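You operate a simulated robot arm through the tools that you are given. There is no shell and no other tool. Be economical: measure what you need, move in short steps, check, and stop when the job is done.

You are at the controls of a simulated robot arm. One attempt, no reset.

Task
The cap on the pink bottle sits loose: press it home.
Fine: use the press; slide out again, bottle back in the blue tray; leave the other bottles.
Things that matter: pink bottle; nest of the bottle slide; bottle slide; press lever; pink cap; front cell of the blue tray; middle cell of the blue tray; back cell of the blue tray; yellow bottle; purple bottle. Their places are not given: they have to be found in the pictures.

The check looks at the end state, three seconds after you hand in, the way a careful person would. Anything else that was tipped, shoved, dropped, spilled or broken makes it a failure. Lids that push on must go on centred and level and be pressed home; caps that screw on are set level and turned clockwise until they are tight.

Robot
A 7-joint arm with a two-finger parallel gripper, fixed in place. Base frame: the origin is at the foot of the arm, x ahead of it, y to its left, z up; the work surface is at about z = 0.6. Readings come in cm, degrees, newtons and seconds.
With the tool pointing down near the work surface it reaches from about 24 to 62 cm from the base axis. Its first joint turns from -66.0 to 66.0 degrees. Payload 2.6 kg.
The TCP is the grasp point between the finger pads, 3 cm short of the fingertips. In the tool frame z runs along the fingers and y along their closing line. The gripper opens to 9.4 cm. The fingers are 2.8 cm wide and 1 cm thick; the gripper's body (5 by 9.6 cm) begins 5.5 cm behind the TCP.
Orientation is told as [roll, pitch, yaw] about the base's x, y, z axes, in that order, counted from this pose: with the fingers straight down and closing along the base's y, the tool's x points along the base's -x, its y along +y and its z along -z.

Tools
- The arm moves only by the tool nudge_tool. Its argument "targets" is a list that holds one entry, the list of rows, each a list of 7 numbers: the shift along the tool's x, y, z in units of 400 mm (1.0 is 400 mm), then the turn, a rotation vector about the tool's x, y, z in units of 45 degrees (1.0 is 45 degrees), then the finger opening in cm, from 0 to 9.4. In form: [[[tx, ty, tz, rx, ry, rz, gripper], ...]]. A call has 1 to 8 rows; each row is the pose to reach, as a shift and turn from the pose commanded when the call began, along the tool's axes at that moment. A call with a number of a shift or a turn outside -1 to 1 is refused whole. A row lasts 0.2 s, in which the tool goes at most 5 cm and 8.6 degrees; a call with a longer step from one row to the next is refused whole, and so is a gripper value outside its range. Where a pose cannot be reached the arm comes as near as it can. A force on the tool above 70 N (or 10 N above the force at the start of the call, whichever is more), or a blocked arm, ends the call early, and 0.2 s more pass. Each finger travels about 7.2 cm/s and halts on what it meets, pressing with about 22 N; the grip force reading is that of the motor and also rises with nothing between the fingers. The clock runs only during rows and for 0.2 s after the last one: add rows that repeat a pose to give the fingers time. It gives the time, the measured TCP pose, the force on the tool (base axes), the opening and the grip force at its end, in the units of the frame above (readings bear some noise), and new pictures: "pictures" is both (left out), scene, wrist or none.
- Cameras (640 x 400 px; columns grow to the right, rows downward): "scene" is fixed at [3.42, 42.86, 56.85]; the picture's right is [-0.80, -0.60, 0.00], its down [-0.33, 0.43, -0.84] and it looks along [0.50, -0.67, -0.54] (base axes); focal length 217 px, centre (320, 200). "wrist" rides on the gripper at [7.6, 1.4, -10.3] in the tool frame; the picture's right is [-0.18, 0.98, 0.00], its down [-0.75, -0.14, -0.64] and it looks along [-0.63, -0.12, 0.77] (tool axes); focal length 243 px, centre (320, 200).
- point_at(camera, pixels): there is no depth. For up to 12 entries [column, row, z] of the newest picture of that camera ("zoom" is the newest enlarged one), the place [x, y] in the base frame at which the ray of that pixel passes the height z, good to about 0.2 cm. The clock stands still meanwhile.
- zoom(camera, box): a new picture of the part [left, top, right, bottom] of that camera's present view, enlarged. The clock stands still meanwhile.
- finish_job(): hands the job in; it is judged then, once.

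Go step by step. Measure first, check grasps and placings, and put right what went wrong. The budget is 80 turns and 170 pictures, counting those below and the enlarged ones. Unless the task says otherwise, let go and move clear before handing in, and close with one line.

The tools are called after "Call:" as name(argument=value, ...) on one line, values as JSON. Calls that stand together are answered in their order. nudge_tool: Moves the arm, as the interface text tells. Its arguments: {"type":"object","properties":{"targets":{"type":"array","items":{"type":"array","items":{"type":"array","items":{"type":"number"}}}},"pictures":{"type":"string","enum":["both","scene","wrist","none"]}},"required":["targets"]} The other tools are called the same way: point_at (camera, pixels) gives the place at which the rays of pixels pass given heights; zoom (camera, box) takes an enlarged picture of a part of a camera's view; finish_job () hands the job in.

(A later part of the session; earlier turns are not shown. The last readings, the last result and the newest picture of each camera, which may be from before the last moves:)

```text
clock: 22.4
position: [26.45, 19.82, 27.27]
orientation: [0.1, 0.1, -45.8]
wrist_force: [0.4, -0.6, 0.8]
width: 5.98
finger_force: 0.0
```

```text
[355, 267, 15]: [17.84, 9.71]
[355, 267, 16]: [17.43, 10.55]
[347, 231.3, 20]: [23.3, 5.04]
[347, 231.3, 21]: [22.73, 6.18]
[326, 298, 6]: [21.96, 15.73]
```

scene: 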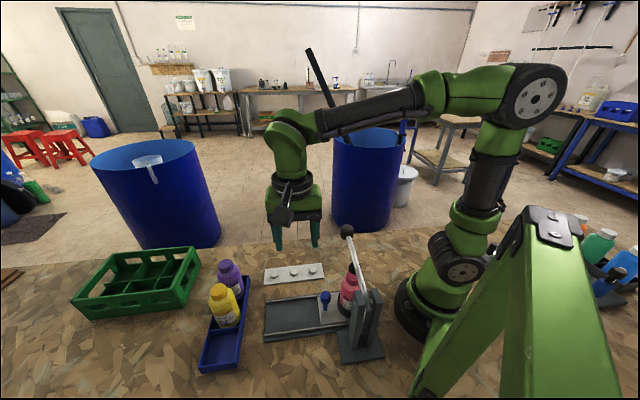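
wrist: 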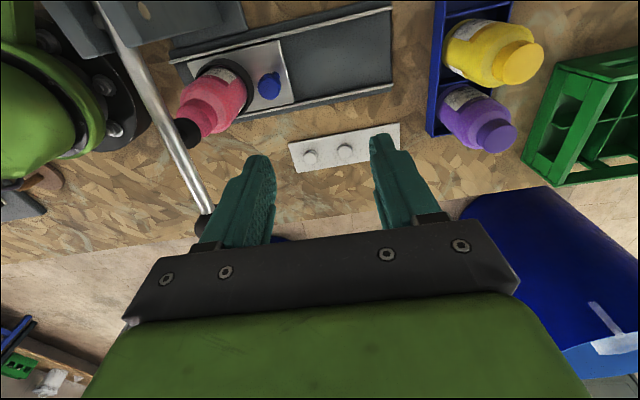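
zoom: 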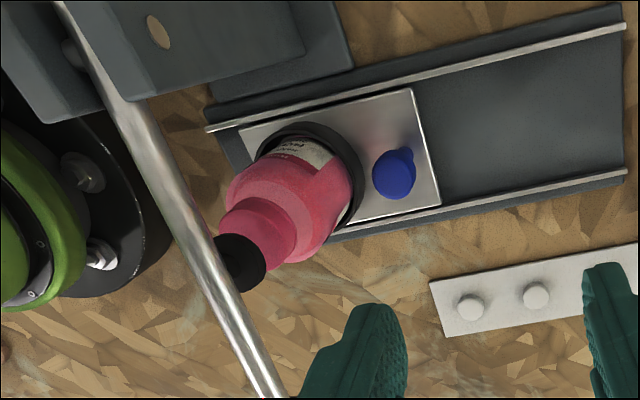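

Pad (17.4,11) and cap (17.2,11.8) line up within half a centimetre; ball at (23.2,5.1,20.2). Moving above the ball, fingers open 6 cm.

Call:
nudge_tool(targets=[[[-0.042, -0.063, 0, 0, 0, 0, 6], [-0.094, -0.142, 0, 0, 0, 0, 6], [-0.146, -0.221, 0, 0, 0, 0, 6], [-0.188, -0.284, 0, 0, 0, 0, 6], [-0.209, -0.315, 0, 0, 0, 0, 6]]])

Call:
zoom(camera="scene", box=[285, 160, 405, 270])

```text
clock: 23.6
position: [23.39, 5.04, 26.91]
orientation: [0.0, 0.2, -45.8]
wrist_force: [-0.5, 0.0, -0.8]
width: 5.99
finger_force: 0.0
```

scene: 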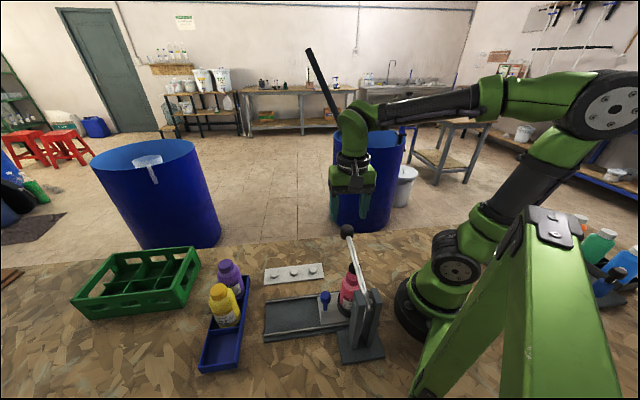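
wrist: 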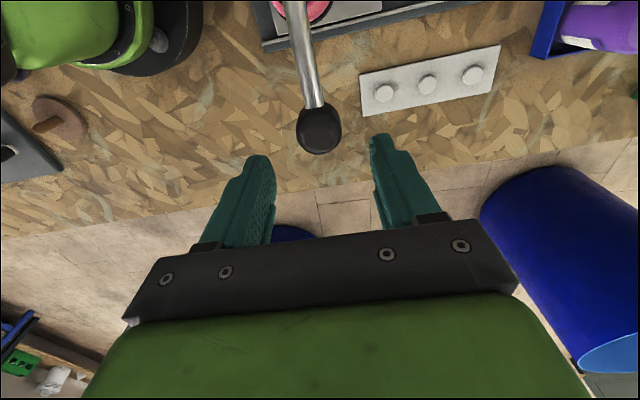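

```text
3.64 times, centred on (345, 215) of scene
```

zoom: 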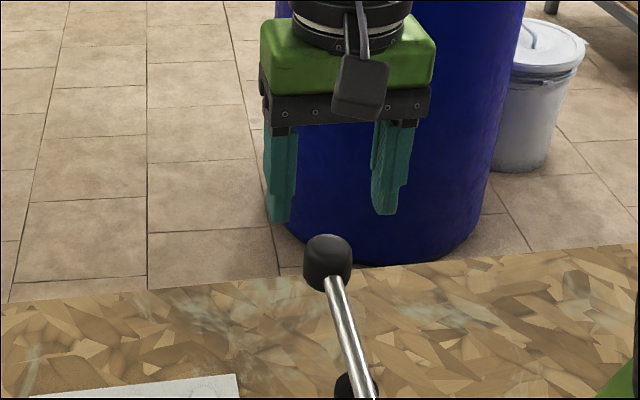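

Call:
point_at(camera="wrist", pixels=[[319, 130, 19], [319, 130, 20], [319, 130, 21], [298, 130, 20], [341, 127, 20]])

Call:
nudge_tool(targets=[[[0, 0, 0.06, 0, 0, 0, 6], [0, 0, 0.11, 0, 0, 0, 6], [0, 0, 0.155, 0, 0, 0, 6], [0, 0, 0.155, 0, 0, 0, 6]]])

```text
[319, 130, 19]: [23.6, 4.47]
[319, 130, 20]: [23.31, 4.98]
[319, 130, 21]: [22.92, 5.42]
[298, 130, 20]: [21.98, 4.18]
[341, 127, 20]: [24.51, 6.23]
```

```text
clock: 24.6
position: [23.25, 5.17, 20.8]
orientation: [0.1, 0.1, -45.9]
wrist_force: [-0.6, -0.1, 0.6]
width: 6.0
finger_force: 0.0
```

scene: 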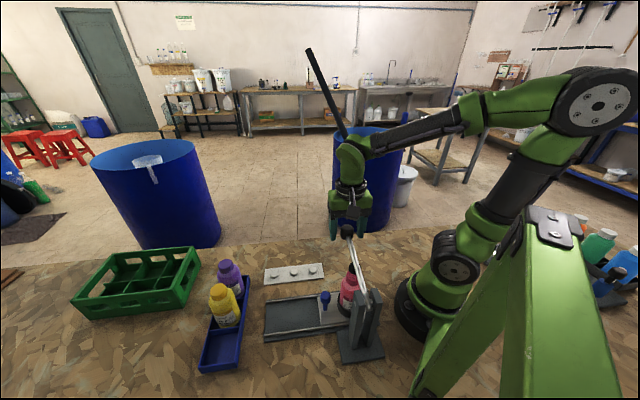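
wrist: 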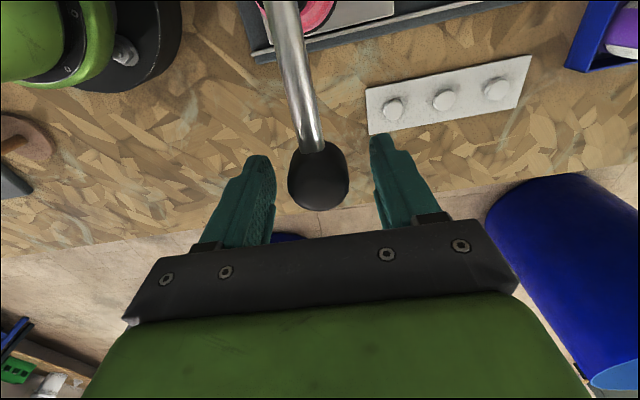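

The ball is centred between the pads (col 319). Closing on it.

Call:
nudge_tool(targets=[[[0, 0, 0.012, 0, 0, 0, 5], [0, 0, 0.012, 0, 0, 0, 3.5], [0, 0, 0.012, 0, 0, 0, 2.4], [0, 0, 0.012, 0, 0, 0, 1.5], [0, 0, 0.012, 0, 0, 0, 1.5]]], pictures="wrist")

```text
clock: 25.8
position: [23.17, 5.06, 20.22]
orientation: [0.0, 0.2, -45.9]
wrist_force: [-8.5, -9.1, -0.8]
width: 3.34
finger_force: 44.4
```

wrist: 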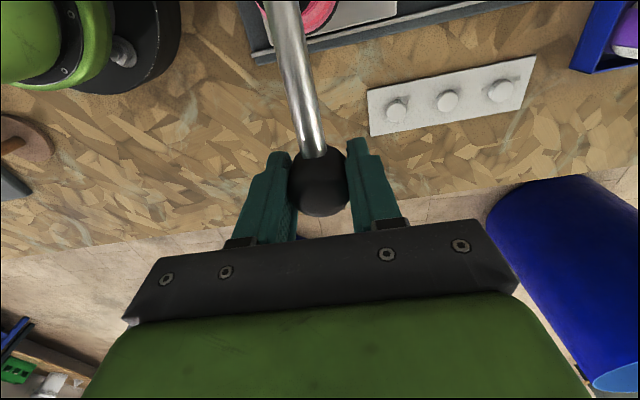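

Ball held at 3.3 cm. Pulling the lever down slowly along its arc.

Call:
nudge_tool(targets=[[[-0.003, 0, 0.01, 0, 0, 0, 1.5], [-0.005, 0, 0.02, 0, 0, 0, 1.5], [-0.008, 0, 0.03, 0, 0, 0, 1.5], [-0.01, 0, 0.04, 0, 0, 0, 1.5]]], pictures="none")

Call:
zoom(camera="scene", box=[285, 200, 405, 330])

```text
clock: 26.8
position: [23.31, 4.97, 18.6]
orientation: [0.0, 0.3, -45.9]
wrist_force: [-16.2, -5.4, 8.2]
width: 3.36
finger_force: 45.3
```

```text
3.08 times, centred on (345, 265) of scene
```

zoom: 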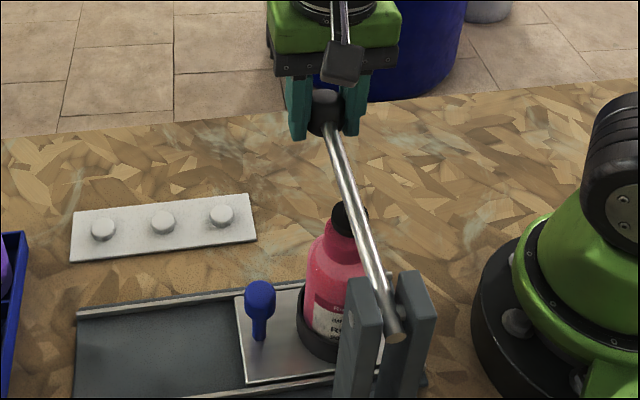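

Lever is moving down; the pad is nearing the cap. Continuing.

Call:
nudge_tool(targets=[[[-0.002, 0, 0.01, 0, 0, 0, 1.5], [-0.004, 0, 0.02, 0, 0, 0, 1.5], [-0.005, 0, 0.03, 0, 0, 0, 1.5]]], pictures="none")

Call:
zoom(camera="scene", box=[305, 240, 385, 330])

```text
clock: 27.6
position: [23.32, 4.9, 17.56]
orientation: [0.0, 0.3, -46.0]
wrist_force: [-17.8, 3.8, 8.6]
width: 3.36
finger_force: 44.9
```

```text
4.44 times, centred on (345, 285) of scene
```

zoom: 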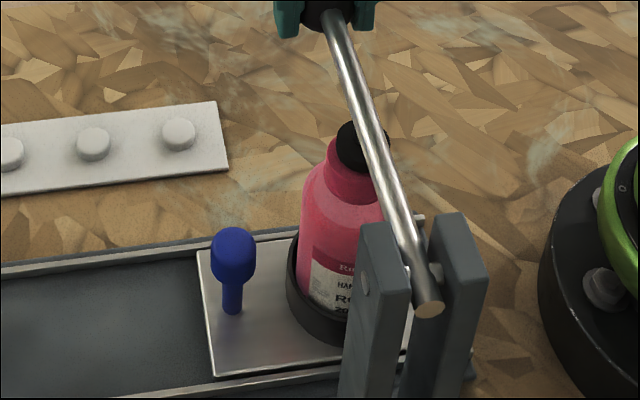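

Vertical force is still just ~8 N (no pressing yet) with a small inward pull; going straight down while relaxing that.

Call:
nudge_tool(targets=[[[0.004, 0, 0.01, 0, 0, 0, 1.5], [0.004, 0, 0.02, 0, 0, 0, 1.5], [0.004, 0, 0.03, 0, 0, 0, 1.5]]], pictures="none")

Call:
zoom(camera="scene", box=[305, 240, 385, 330])

```text
clock: 28.4
position: [23.42, 4.9, 16.53]
orientation: [0.2, -0.1, -45.9]
wrist_force: [-17.9, -19.9, 33.1]
width: 3.37
finger_force: 44.9
```

```text
4.44 times, centred on (345, 285) of scene
```

zoom: 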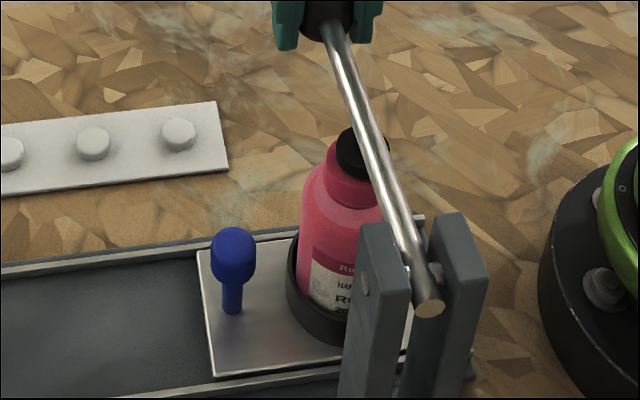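

Pad is in contact (33 N up) with some sideways load along the slide; I'll shift 0.3 cm to relieve it and press on.

Call:
nudge_tool(targets=[[[0, -0.008, 0.006, 0, 0, 0, 1.5], [0, -0.008, 0.014, 0, 0, 0, 1.5], [0, -0.008, 0.02, 0, 0, 0, 1.5]]], pictures="none")

Call:
zoom(camera="scene", box=[305, 240, 385, 330])

```text
clock: 29.2
position: [23.41, 4.85, 15.85]
orientation: [0.6, -0.2, -45.7]
wrist_force: [6.4, 16.4, 37.7]
width: 3.33
finger_force: 44.6
```

```text
4.44 times, centred on (345, 285) of scene
```

zoom: 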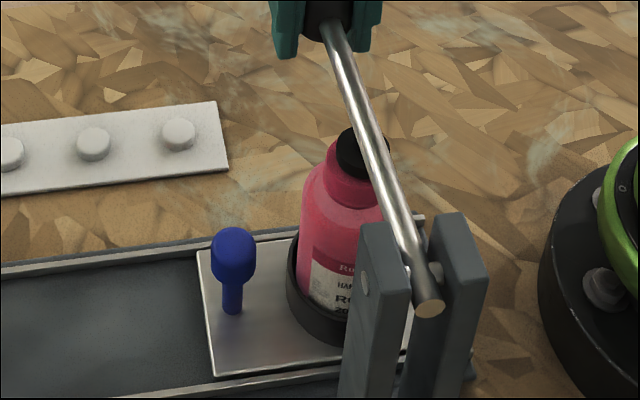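

Fingers are starting to slip on the ball at ~38 N. I'll release, and push from above with closed fingertips instead.

Call:
nudge_tool(targets=[[[0, 0.003, 0, 0, 0, 0, 3.4], [0, 0.003, 0, 0, 0, 0, 6], [0, 0.003, 0, 0, 0, 0, 6], [0, 0.003, -0.1, 0, 0, 0, 6], [0, 0.003, -0.19, 0, 0, 0, 5], [0, 0.003, -0.19, 0, 0, 0, 2], [0, 0.003, -0.19, 0, 0, 0, 0]]])

Call:
zoom(camera="scene", box=[295, 200, 395, 330])

```text
clock: 30.8
position: [23.43, 4.7, 23.02]
orientation: [0.4, 0.0, -45.8]
wrist_force: [10.2, 9.7, 1.8]
width: 3.21
finger_force: 44.8
```

scene: 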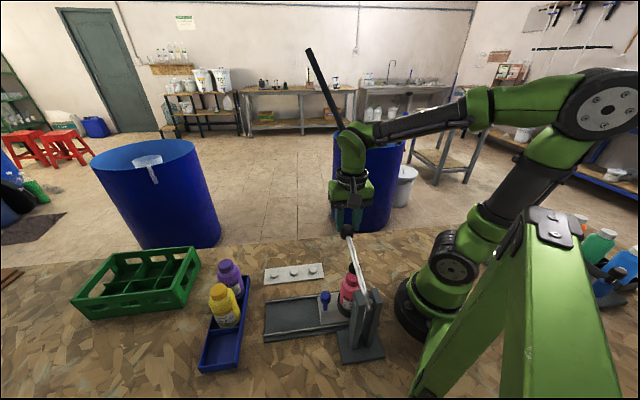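
wrist: 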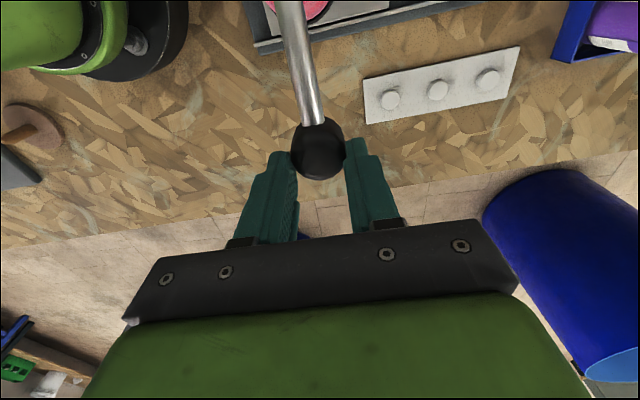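

```text
3.08 times, centred on (345, 265) of scene
```

zoom: 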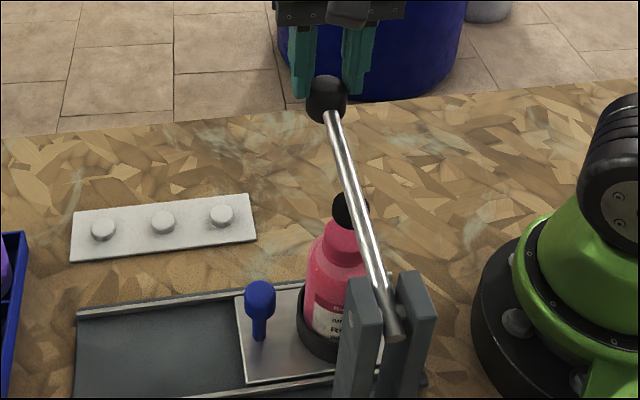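

The lever is sprung and followed back up. I'll open, rise above the ball, close, then press from above.

Call:
nudge_tool(targets=[[[0, 0, 0, 0, 0, 0, 5], [0, 0, -0.06, 0, 0, 0, 5], [0, 0, -0.11, 0, 0, 0, 5], [0, 0, -0.11, 0, 0, 0, 2], [0, 0, -0.11, 0, 0, 0, 0], [0, 0, -0.11, 0, 0, 0, 0], [0, 0, -0.11, 0, 0, 0, 0]]])

Call:
zoom(camera="scene", box=[295, 200, 395, 330])

```text
clock: 32.4
position: [23.23, 4.79, 27.64]
orientation: [0.0, 0.1, -45.8]
wrist_force: [0.8, 0.6, -0.5]
width: 0.02
finger_force: 22.2
```

scene: 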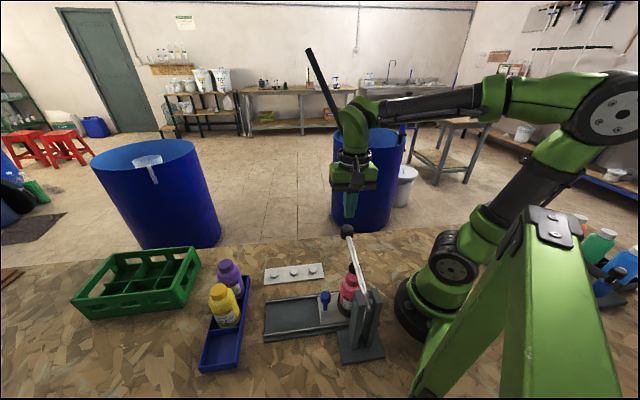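
wrist: 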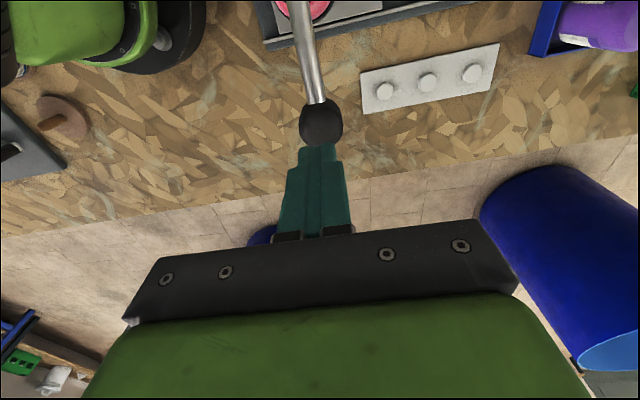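

```text
3.08 times, centred on (345, 265) of scene
```

zoom: 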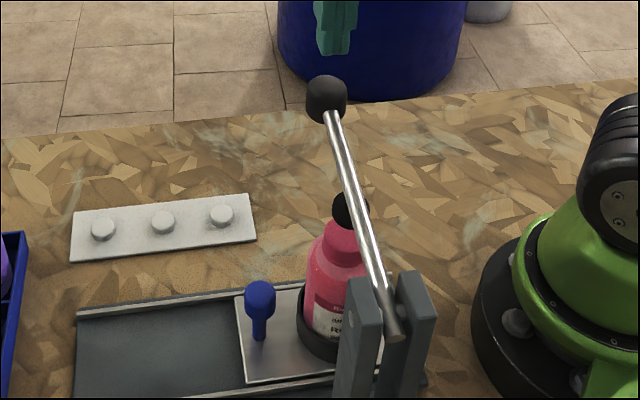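

Closed tips are above the ball. Pressing down 6 cm toward contact with the cap.

Call:
nudge_tool(targets=[[[0, 0, 0.05, 0, 0, 0, 0], [0, 0, 0.075, 0, 0, 0, 0], [0, 0, 0.1, 0, 0, 0, 0], [0, 0, 0.12, 0, 0, 0, 0], [0, 0, 0.14, 0, 0, 0, 0], [0, 0, 0.15, 0, 0, 0, 0]]])

Call:
zoom(camera="scene", box=[295, 200, 395, 330])

```text
clock: 33.8
position: [23.38, 4.8, 21.54]
orientation: [0.2, 0.0, -45.9]
wrist_force: [0.9, 0.6, -0.3]
width: 0.0
finger_force: 21.9
```

scene: 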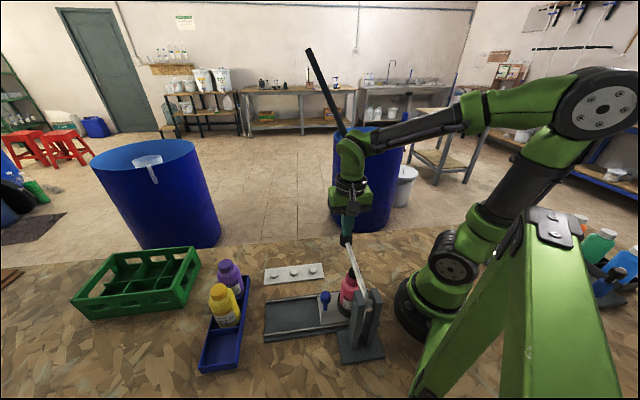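
wrist: 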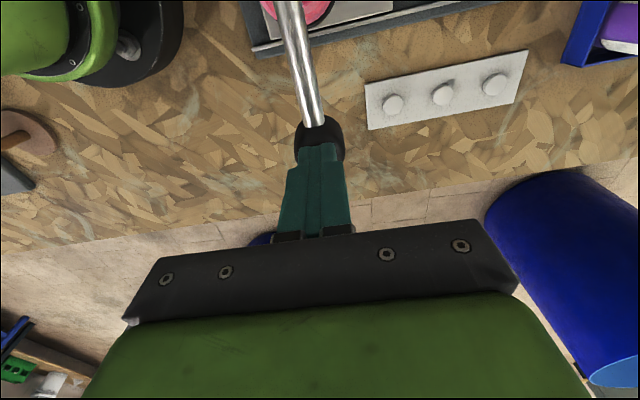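

```text
3.08 times, centred on (345, 265) of scene
```

zoom: 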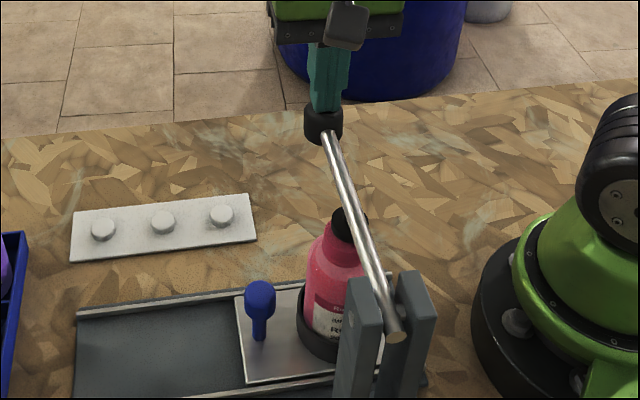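

Tips rest squarely on the ball and the lever follows with almost no load. Pressing further in small steps.

Call:
nudge_tool(targets=[[[0, 0, 0.012, 0, 0, 0, 0], [0, 0, 0.022, 0, 0, 0, 0], [0, 0, 0.032, 0, 0, 0, 0], [0, 0, 0.04, 0, 0, 0, 0]]], pictures="none")

Call:
zoom(camera="scene", box=[305, 240, 385, 330])

```text
clock: 34.6
position: [23.5, 4.9, 20.82]
orientation: [0.8, -0.3, -45.8]
wrist_force: [-8.8, -2.0, 25.7]
width: 0.0
finger_force: 22.0
stopped in row 4: the force on the tool passed its limit (the readings are from after the stop); the commanded pose is now the measured one
```

```text
4.44 times, centred on (345, 285) of scene
```

zoom: 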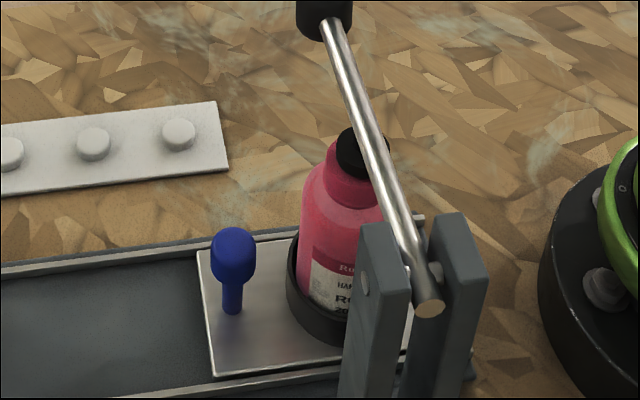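

The press reached the 70 N limit at TCP z 20.8 – a hard stop. Raising to inspect the cap.

Call:
nudge_tool(targets=[[[0, 0, -0.03, 0, 0, 0, 0], [0, 0, -0.08, 0, 0, 0, 0], [0, 0, -0.15, 0, 0, 0, 0], [0, 0, -0.2, 0, 0, 0, 0], [0, 0, -0.2, 0, 0, 0, 0]]], pictures="none")

Call:
zoom(camera="scene", box=[305, 230, 385, 330])

```text
clock: 35.9
position: [23.02, 4.85, 28.49]
orientation: [0.4, -0.1, -45.9]
wrist_force: [0.2, 0.7, 0.0]
width: 0.0
finger_force: 21.9
```

```text
4.00 times, centred on (345, 280) of scene
```

zoom: 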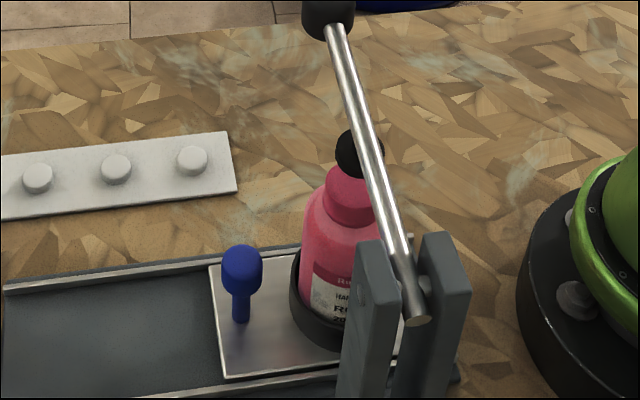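

A gap is now visible between pad and cap, the cap looks lower. Moving over the knob to hook it and pull the slide out.

Call:
nudge_tool(targets=[[[0.044, 0.042, 0, 0, 0, 0, 2], [0.11, 0.106, 0, 0, 0, 0, 5], [0.176, 0.17, 0, 0, 0, 0, 6.6], [0.22, 0.2125, 0, 0, 0, 0, 6.6], [0.22, 0.2125, 0.1, 0, 0, 0, 6.6], [0.22, 0.2125, 0.2, 0, 0, 0, 6.6], [0.22, 0.2125, 0.3, 0, 0, 0, 6.6], [0.22, 0.2125, 0.33, 0, 0, 0, 6.6]]])

Call:
zoom(camera="scene", box=[275, 220, 395, 330])

```text
clock: 37.6
position: [23.57, 17.01, 15.35]
orientation: [0.7, -0.1, -45.8]
wrist_force: [0.0, -0.5, 0.3]
width: 6.6
finger_force: 0.1
```

scene: 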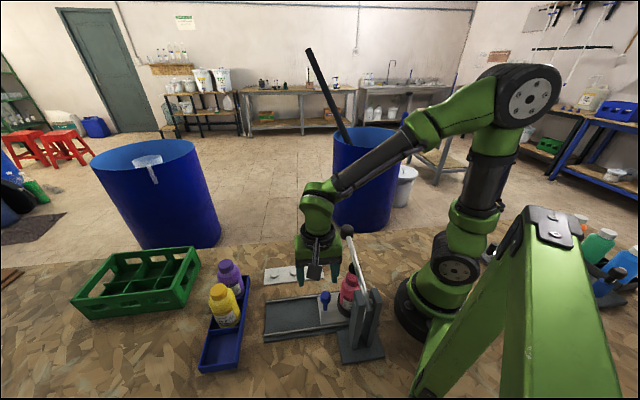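
wrist: 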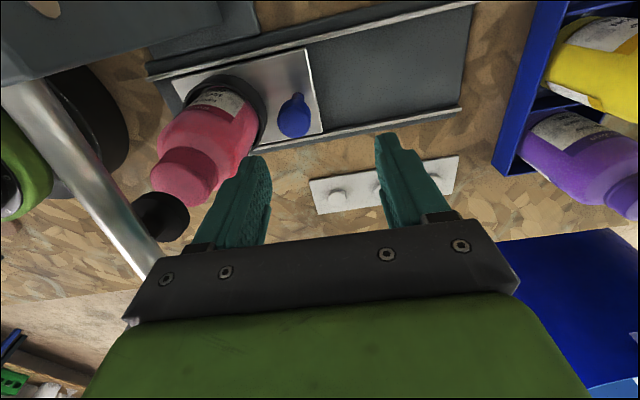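

```text
3.64 times, centred on (335, 275) of scene
```

zoom: 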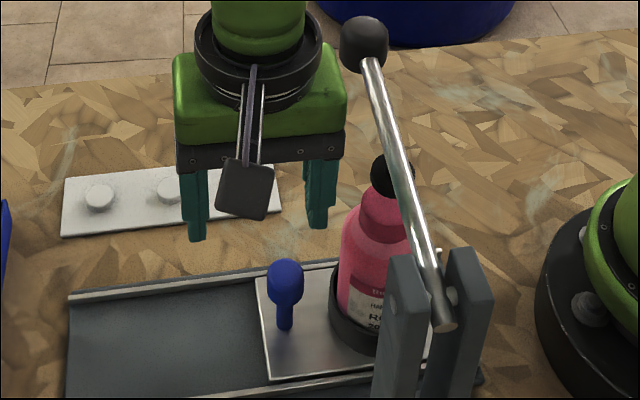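

The inner finger needs 0.35 cm more inward to sit mid-gap between knob and bottle. Adjusting and descending.

Call:
nudge_tool(targets=[[[0, -0.009, 0.02, 0, 0, 0, 6.6], [0, -0.009, 0.07, 0, 0, 0, 6.6], [0, -0.009, 0.12, 0, 0, 0, 6.6], [0, -0.009, 0.15, 0, 0, 0, 6.6]]])

Call:
zoom(camera="wrist", box=[110, 60, 390, 240])

Call:
zoom(camera="scene", box=[285, 240, 385, 330])

```text
clock: 38.6
position: [23.37, 16.89, 9.43]
orientation: [0.6, -0.1, -45.8]
wrist_force: [0.2, -0.4, 1.1]
width: 6.57
finger_force: 0.0
```

scene: 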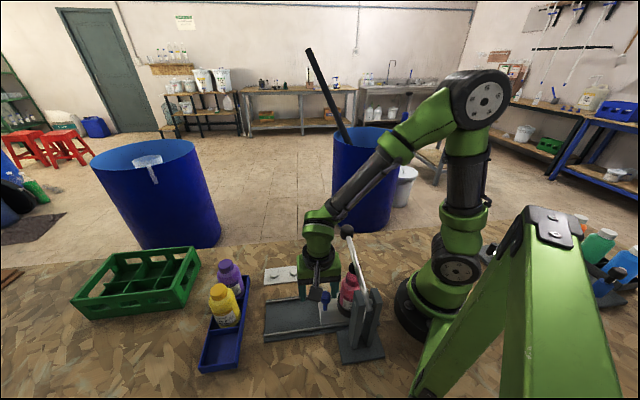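
wrist: 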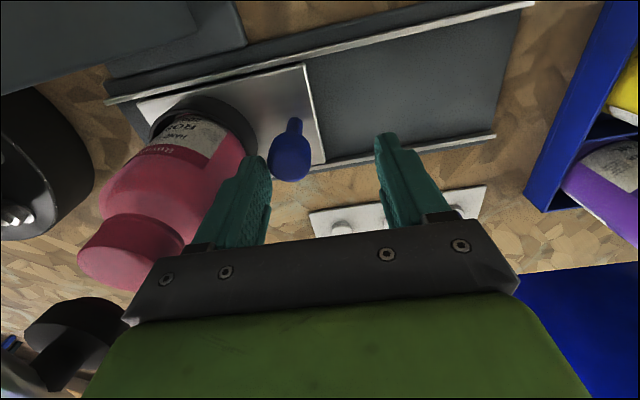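

```text
2.22 times, centred on (250, 150) of wrist
```

zoom: 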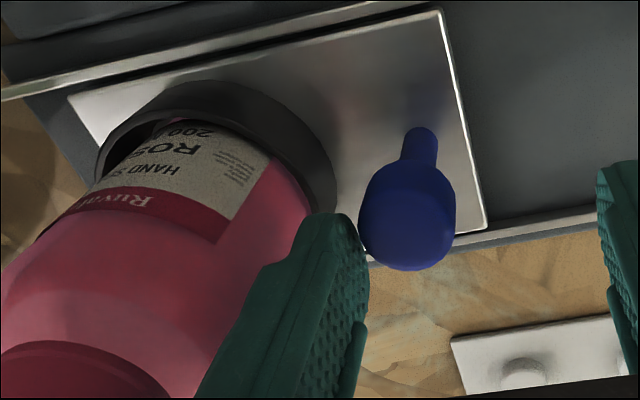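

```text
4.44 times, centred on (335, 285) of scene
```

zoom: 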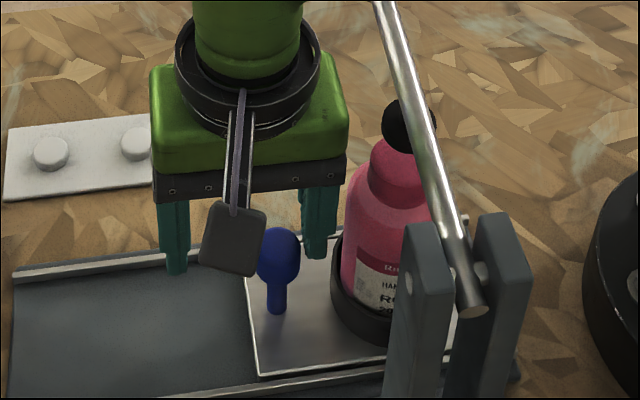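

The inner finger is between knob and bottle. Lowering another 2 cm, then pulling outward gently.

Call:
nudge_tool(targets=[[[0, 0, 0.025, 0, 0, 0, 6.6], [0, 0, 0.05, 0, 0, 0, 6.6], [0, 0.015, 0.05, 0, 0, 0, 6.6], [0, 0.03, 0.05, 0, 0, 0, 6.6], [0, 0.045, 0.05, 0, 0, 0, 6.6], [0, 0.06, 0.05, 0, 0, 0, 6.6]]])

Call:
zoom(camera="scene", box=[275, 240, 385, 330])

```text
clock: 40.0
position: [25.09, 18.6, 7.57]
orientation: [0.6, -0.1, -45.9]
wrist_force: [0.0, -1.1, 0.4]
width: 6.62
finger_force: 0.3
```

scene: 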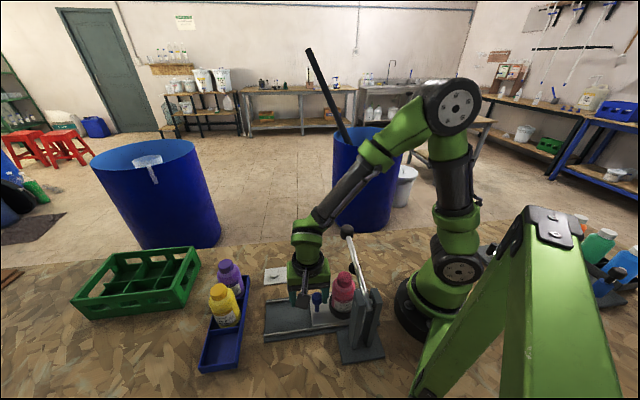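
wrist: 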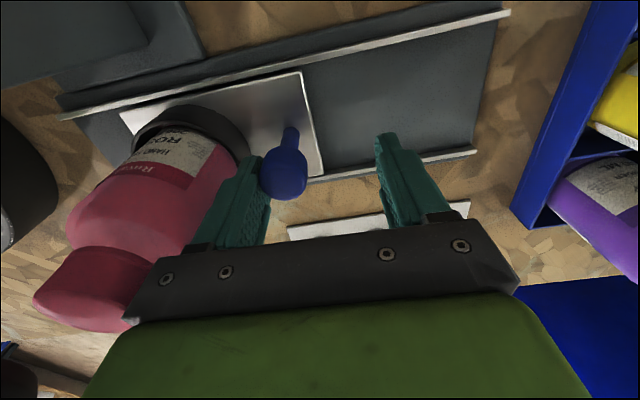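

```text
4.44 times, centred on (330, 285) of scene
```

zoom: 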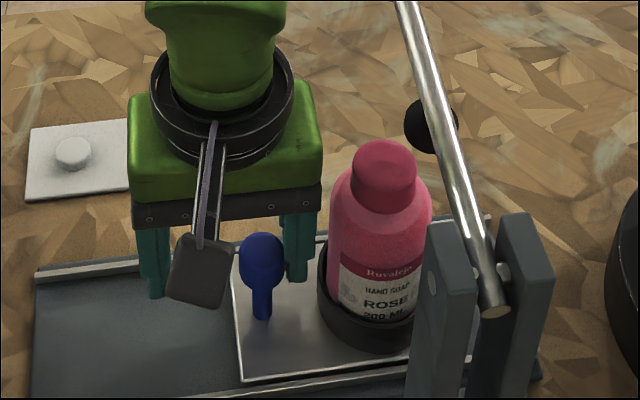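

The slide follows and the cap looks level. Pulling 8 cm more.

Call:
nudge_tool(targets=[[[0, 0.02, 0, 0, 0, 0, 6.6], [0, 0.045, 0, 0, 0, 0, 6.6], [0, 0.07, 0, 0, 0, 0, 6.6], [0, 0.095, 0, 0, 0, 0, 6.6], [0, 0.12, 0, 0, 0, 0, 6.6], [0, 0.145, 0, 0, 0, 0, 6.6], [0, 0.17, 0, 0, 0, 0, 6.6], [0, 0.195, 0, 0, 0, 0, 6.6]]], pictures="none")

Call:
nudge_tool(targets=[[[0, 0.015, 0, 0, 0, 0, 6.6], [0, 0.03, 0, 0, 0, 0, 6.6], [0, 0.045, 0, 0, 0, 0, 6.6], [0, 0.06, 0, 0, 0, 0, 6.6]]])

Call:
zoom(camera="scene", box=[245, 240, 355, 340])

```text
clock: 41.9
position: [30.46, 23.9, 7.65]
orientation: [0.5, -0.2, -45.9]
wrist_force: [-0.8, -0.6, -1.0]
width: 6.63
finger_force: 0.6
```

```text
clock: 42.9
position: [32.25, 25.69, 7.53]
orientation: [0.4, -0.2, -45.9]
wrist_force: [-4.7, -5.0, -0.4]
width: 6.98
finger_force: 3.1
```

scene: 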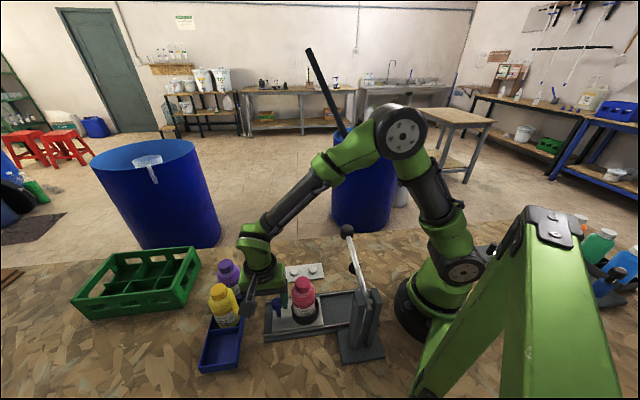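
wrist: 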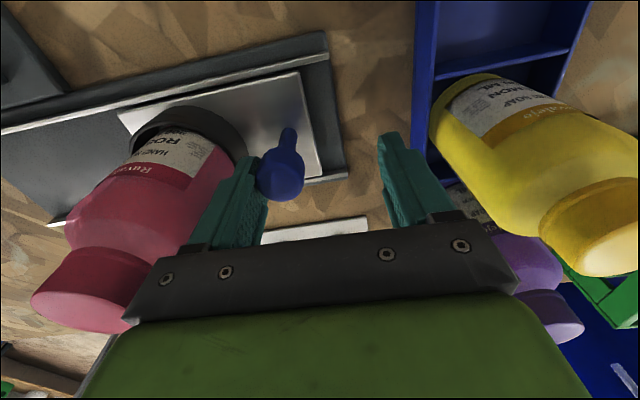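

```text
4.00 times, centred on (300, 290) of scene
```

zoom: 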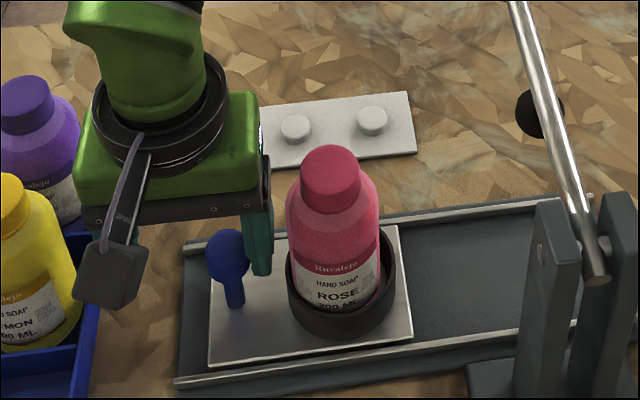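

Slide is fully out (stopped). Easing off and rising, then inspecting the cap closely.

Call:
nudge_tool(targets=[[[0, -0.018, 0, 0, 0, 0, 6.6], [0, -0.018, -0.06, 0, 0, 0, 6.6], [0, -0.018, -0.16, 0, 0, 0, 6.6], [0, -0.018, -0.27, 0, 0, 0, 8], [0, -0.018, -0.38, 0, 0, 0, 9.4]]])

Call:
zoom(camera="scene", box=[255, 250, 365, 345])

Call:
zoom(camera="scene", box=[280, 265, 330, 330])

```text
clock: 44.0
position: [31.69, 25.1, 23.19]
orientation: [0.7, -0.3, -45.9]
wrist_force: [-0.4, -1.0, -1.1]
width: 9.44
finger_force: 0.1
```

scene: 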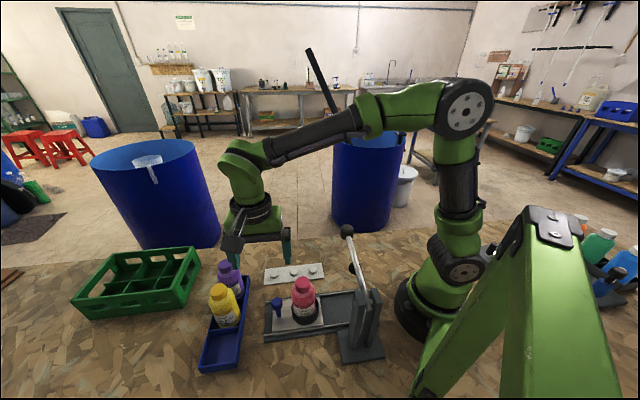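
wrist: 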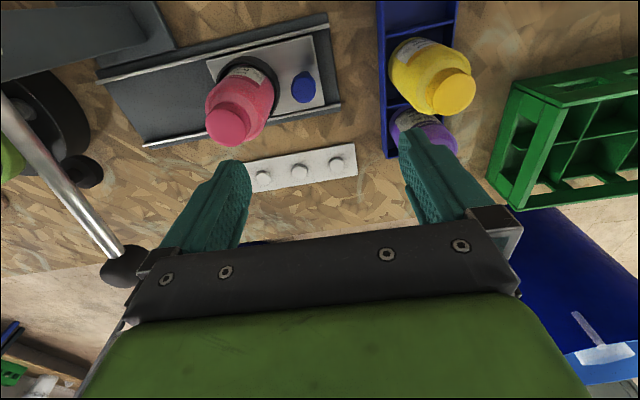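

```text
4.21 times, centred on (310, 298) of scene
```

zoom: 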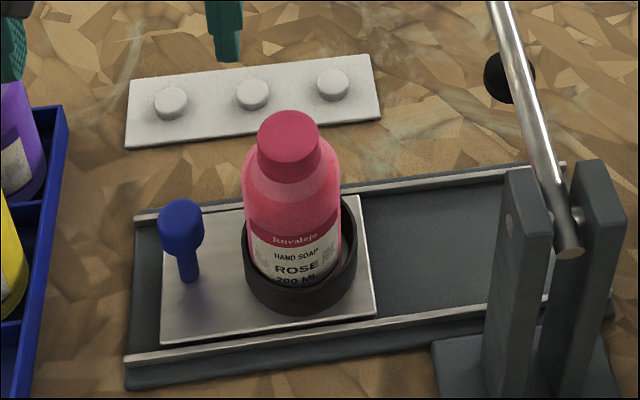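

```text
6.15 times, centred on (305, 298) of scene
```

zoom: 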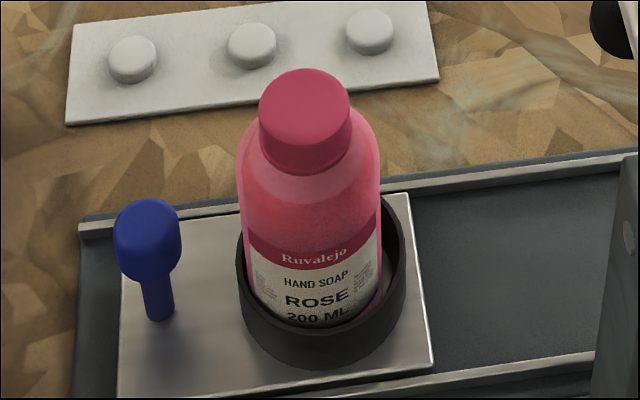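

Compared with the same zoom before pressing, the cap top moved from row 107 to 111 (≈0.25 cm down) with the label unmoved. Comparing with the yellow bottle's cap.

Call:
zoom(camera="wrist", box=[190, 50, 290, 150])

Call:
zoom(camera="wrist", box=[380, 20, 480, 120])

Call:
zoom(camera="scene", box=[200, 265, 250, 330])

```text
4.00 times, centred on (240, 100) of wrist
```

zoom: 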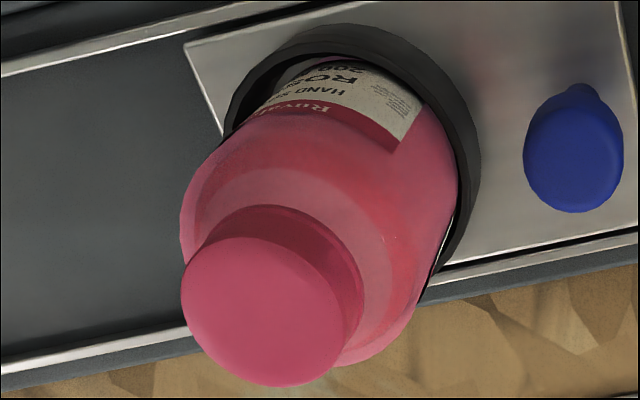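

```text
4.00 times, centred on (430, 70) of wrist
```

zoom: 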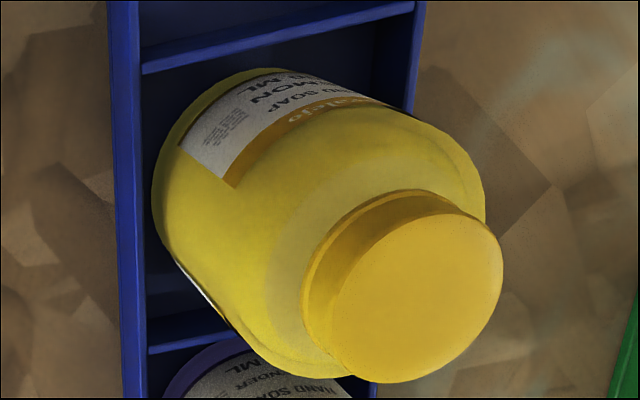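

```text
6.15 times, centred on (225, 298) of scene
```

zoom: 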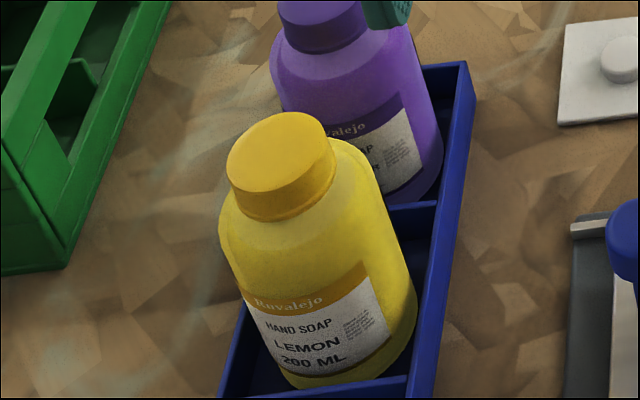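

The cap sits like the yellow one: home and level. Moving back over the pink bottle, straightening the small tilt.

Call:
nudge_tool(targets=[[[0.004, -0.05, 0, 0.013, -0.006, 0, 9.4], [0.008, -0.12, 0, 0.013, -0.006, 0, 9.4], [0.0125, -0.18, 0, 0.013, -0.006, 0, 9.4], [0.0125, -0.2035, 0, 0.013, -0.006, 0, 9.4], [0.0125, -0.2035, 0, 0.013, -0.006, 0, 9.4]]], pictures="wrist")

```text
clock: 45.2
position: [25.54, 19.56, 23.15]
orientation: [0.0, -0.5, -45.9]
wrist_force: [0.3, 0.1, -0.3]
width: 9.4
finger_force: 0.1
```

wrist: 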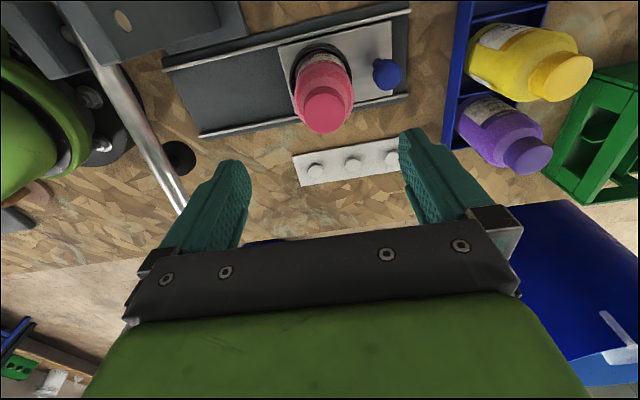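

Same view as when I released it. Descending to the earlier grasp height.

Call:
nudge_tool(targets=[[[0, 0, 0.09, 0.006, 0.006, 0, 9.4], [0, 0, 0.18, 0.006, 0.006, 0, 9.4], [0, 0, 0.26, 0.006, 0.006, 0, 9.4], [0, 0, 0.3, 0.006, 0.006, 0, 9.4], [0, 0, 0.32, 0.006, 0.006, 0, 9.4]]])

```text
clock: 46.5
position: [26.05, 20.25, 10.58]
orientation: [0.6, -0.3, -45.9]
wrist_force: [-11.0, -5.5, 57.7]
width: 8.72
finger_force: 0.1
```

scene: 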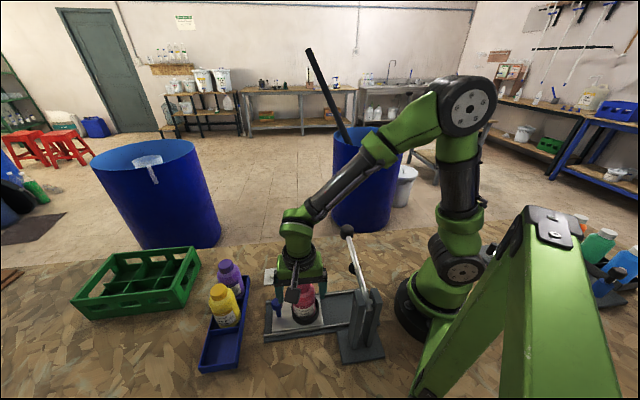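
wrist: 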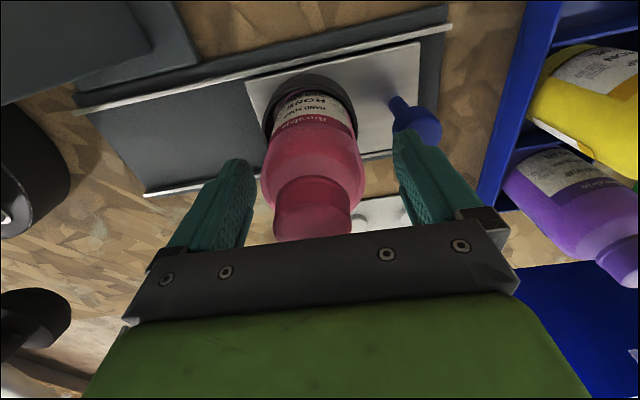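

The outer finger came down on the knob (58 N, width pushed to 8.7). Backing straight up and narrowing the opening.

Call:
nudge_tool(targets=[[[0, 0, -0.03, 0, 0, 0, 9.4], [0, 0, -0.08, 0, 0, 0, 9.4], [0, 0, -0.12, 0, 0, 0, 8.4], [0, 0, -0.12, 0, 0, 0, 7.4], [0, 0, -0.12, 0, 0, 0, 7.4]]])

Call:
zoom(camera="scene", box=[255, 250, 365, 345])

```text
clock: 47.6
position: [25.47, 19.91, 14.73]
orientation: [-0.2, -0.1, -45.9]
wrist_force: [0.3, 0.7, 0.7]
width: 7.39
finger_force: 0.0
```

scene: 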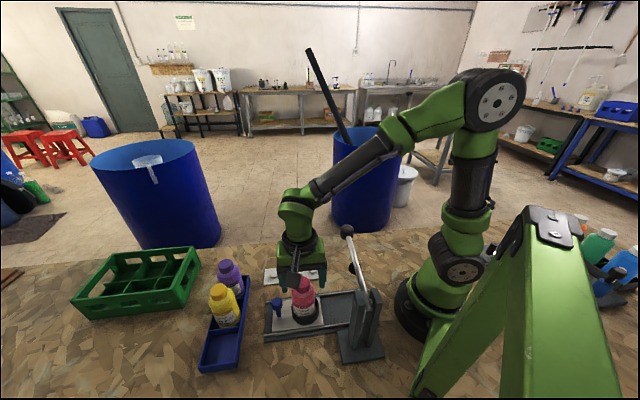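
wrist: 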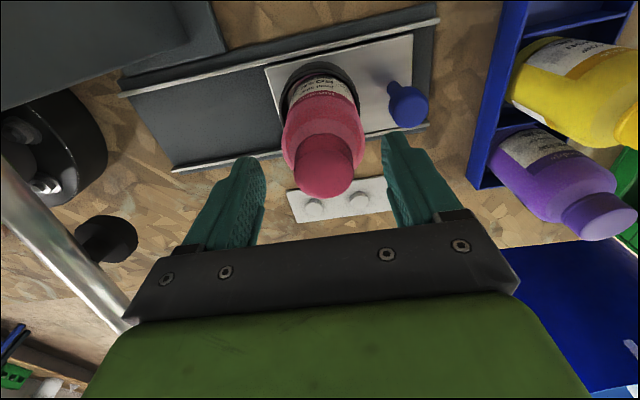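

```text
4.21 times, centred on (310, 298) of scene
```

zoom: 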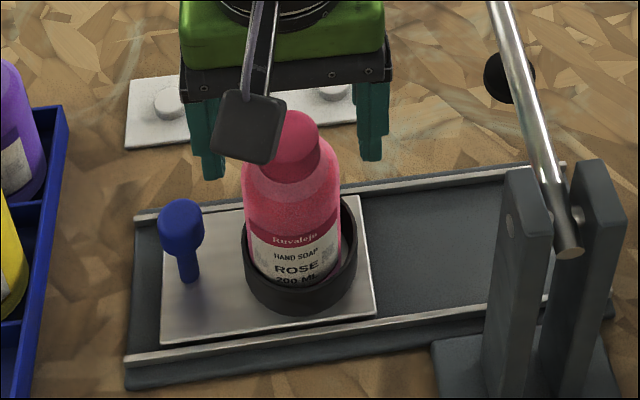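

All intact; bottle is centred between the 7.4 cm-open fingers (mid col 324). Descending again.

Call:
nudge_tool(targets=[[[0, 0, 0.04, 0, 0, 0, 7.4], [0, 0, 0.08, 0, 0, 0, 7.4], [0, 0, 0.11, 0, 0, 0, 7.4]]])

```text
clock: 48.5
position: [25.54, 19.9, 10.25]
orientation: [-0.3, -0.3, -45.8]
wrist_force: [-0.4, 0.4, 0.0]
width: 7.41
finger_force: 0.1
```

scene: 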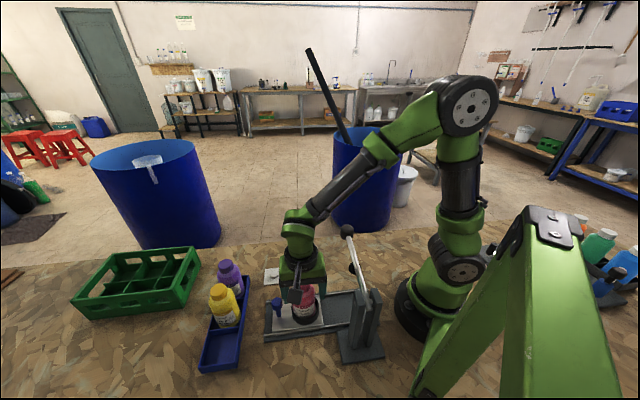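
wrist: 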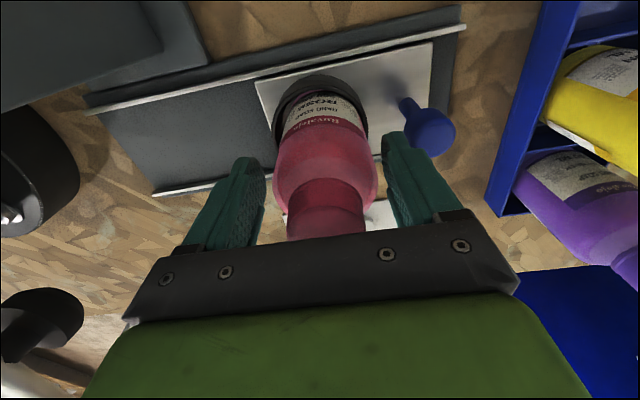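

No contact this time. Closing and lifting the bottle.

Call:
nudge_tool(targets=[[[0, 0, 0, 0, 0, 0, 6], [0, 0, 0, 0, 0, 0, 4.5], [0, 0, 0, 0, 0, 0, 4.5], [0, 0, -0.02, 0, 0, 0, 4.5], [0, 0, -0.06, 0, 0, 0, 4.5], [0, 0, -0.13, 0, 0, 0, 4.5], [0, 0, -0.2, 0, 0, 0, 4.5], [0, 0, -0.255, 0, 0, 0, 4.5]]])

Call:
zoom(camera="scene", box=[235, 220, 365, 345])

```text
clock: 50.2
position: [25.49, 19.73, 20.84]
orientation: [-0.3, -0.2, -45.8]
wrist_force: [0.3, 0.2, -2.6]
width: 5.48
finger_force: 21.8
```

scene: 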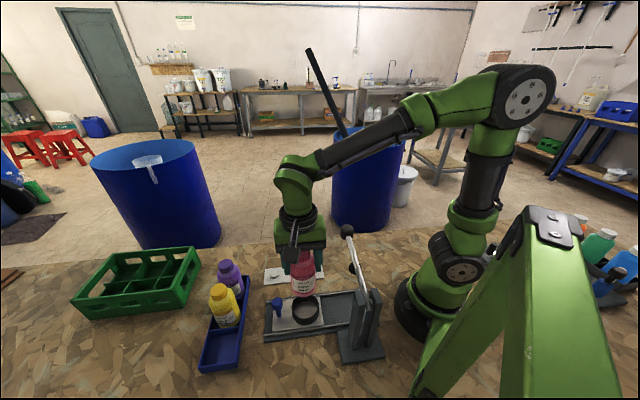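
wrist: 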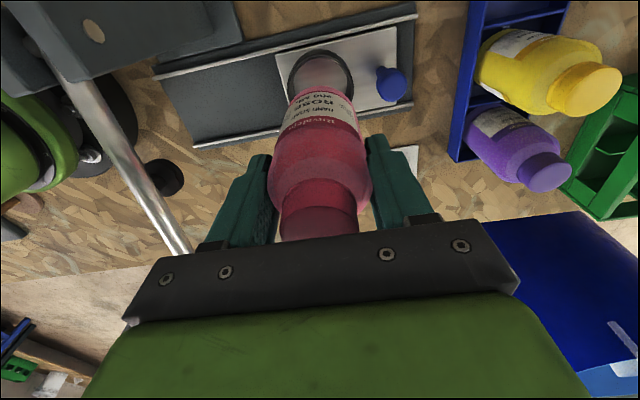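

```text
3.20 times, centred on (300, 282) of scene
```

zoom: 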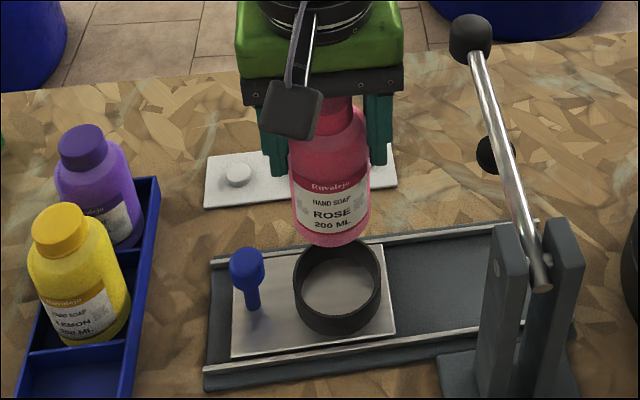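

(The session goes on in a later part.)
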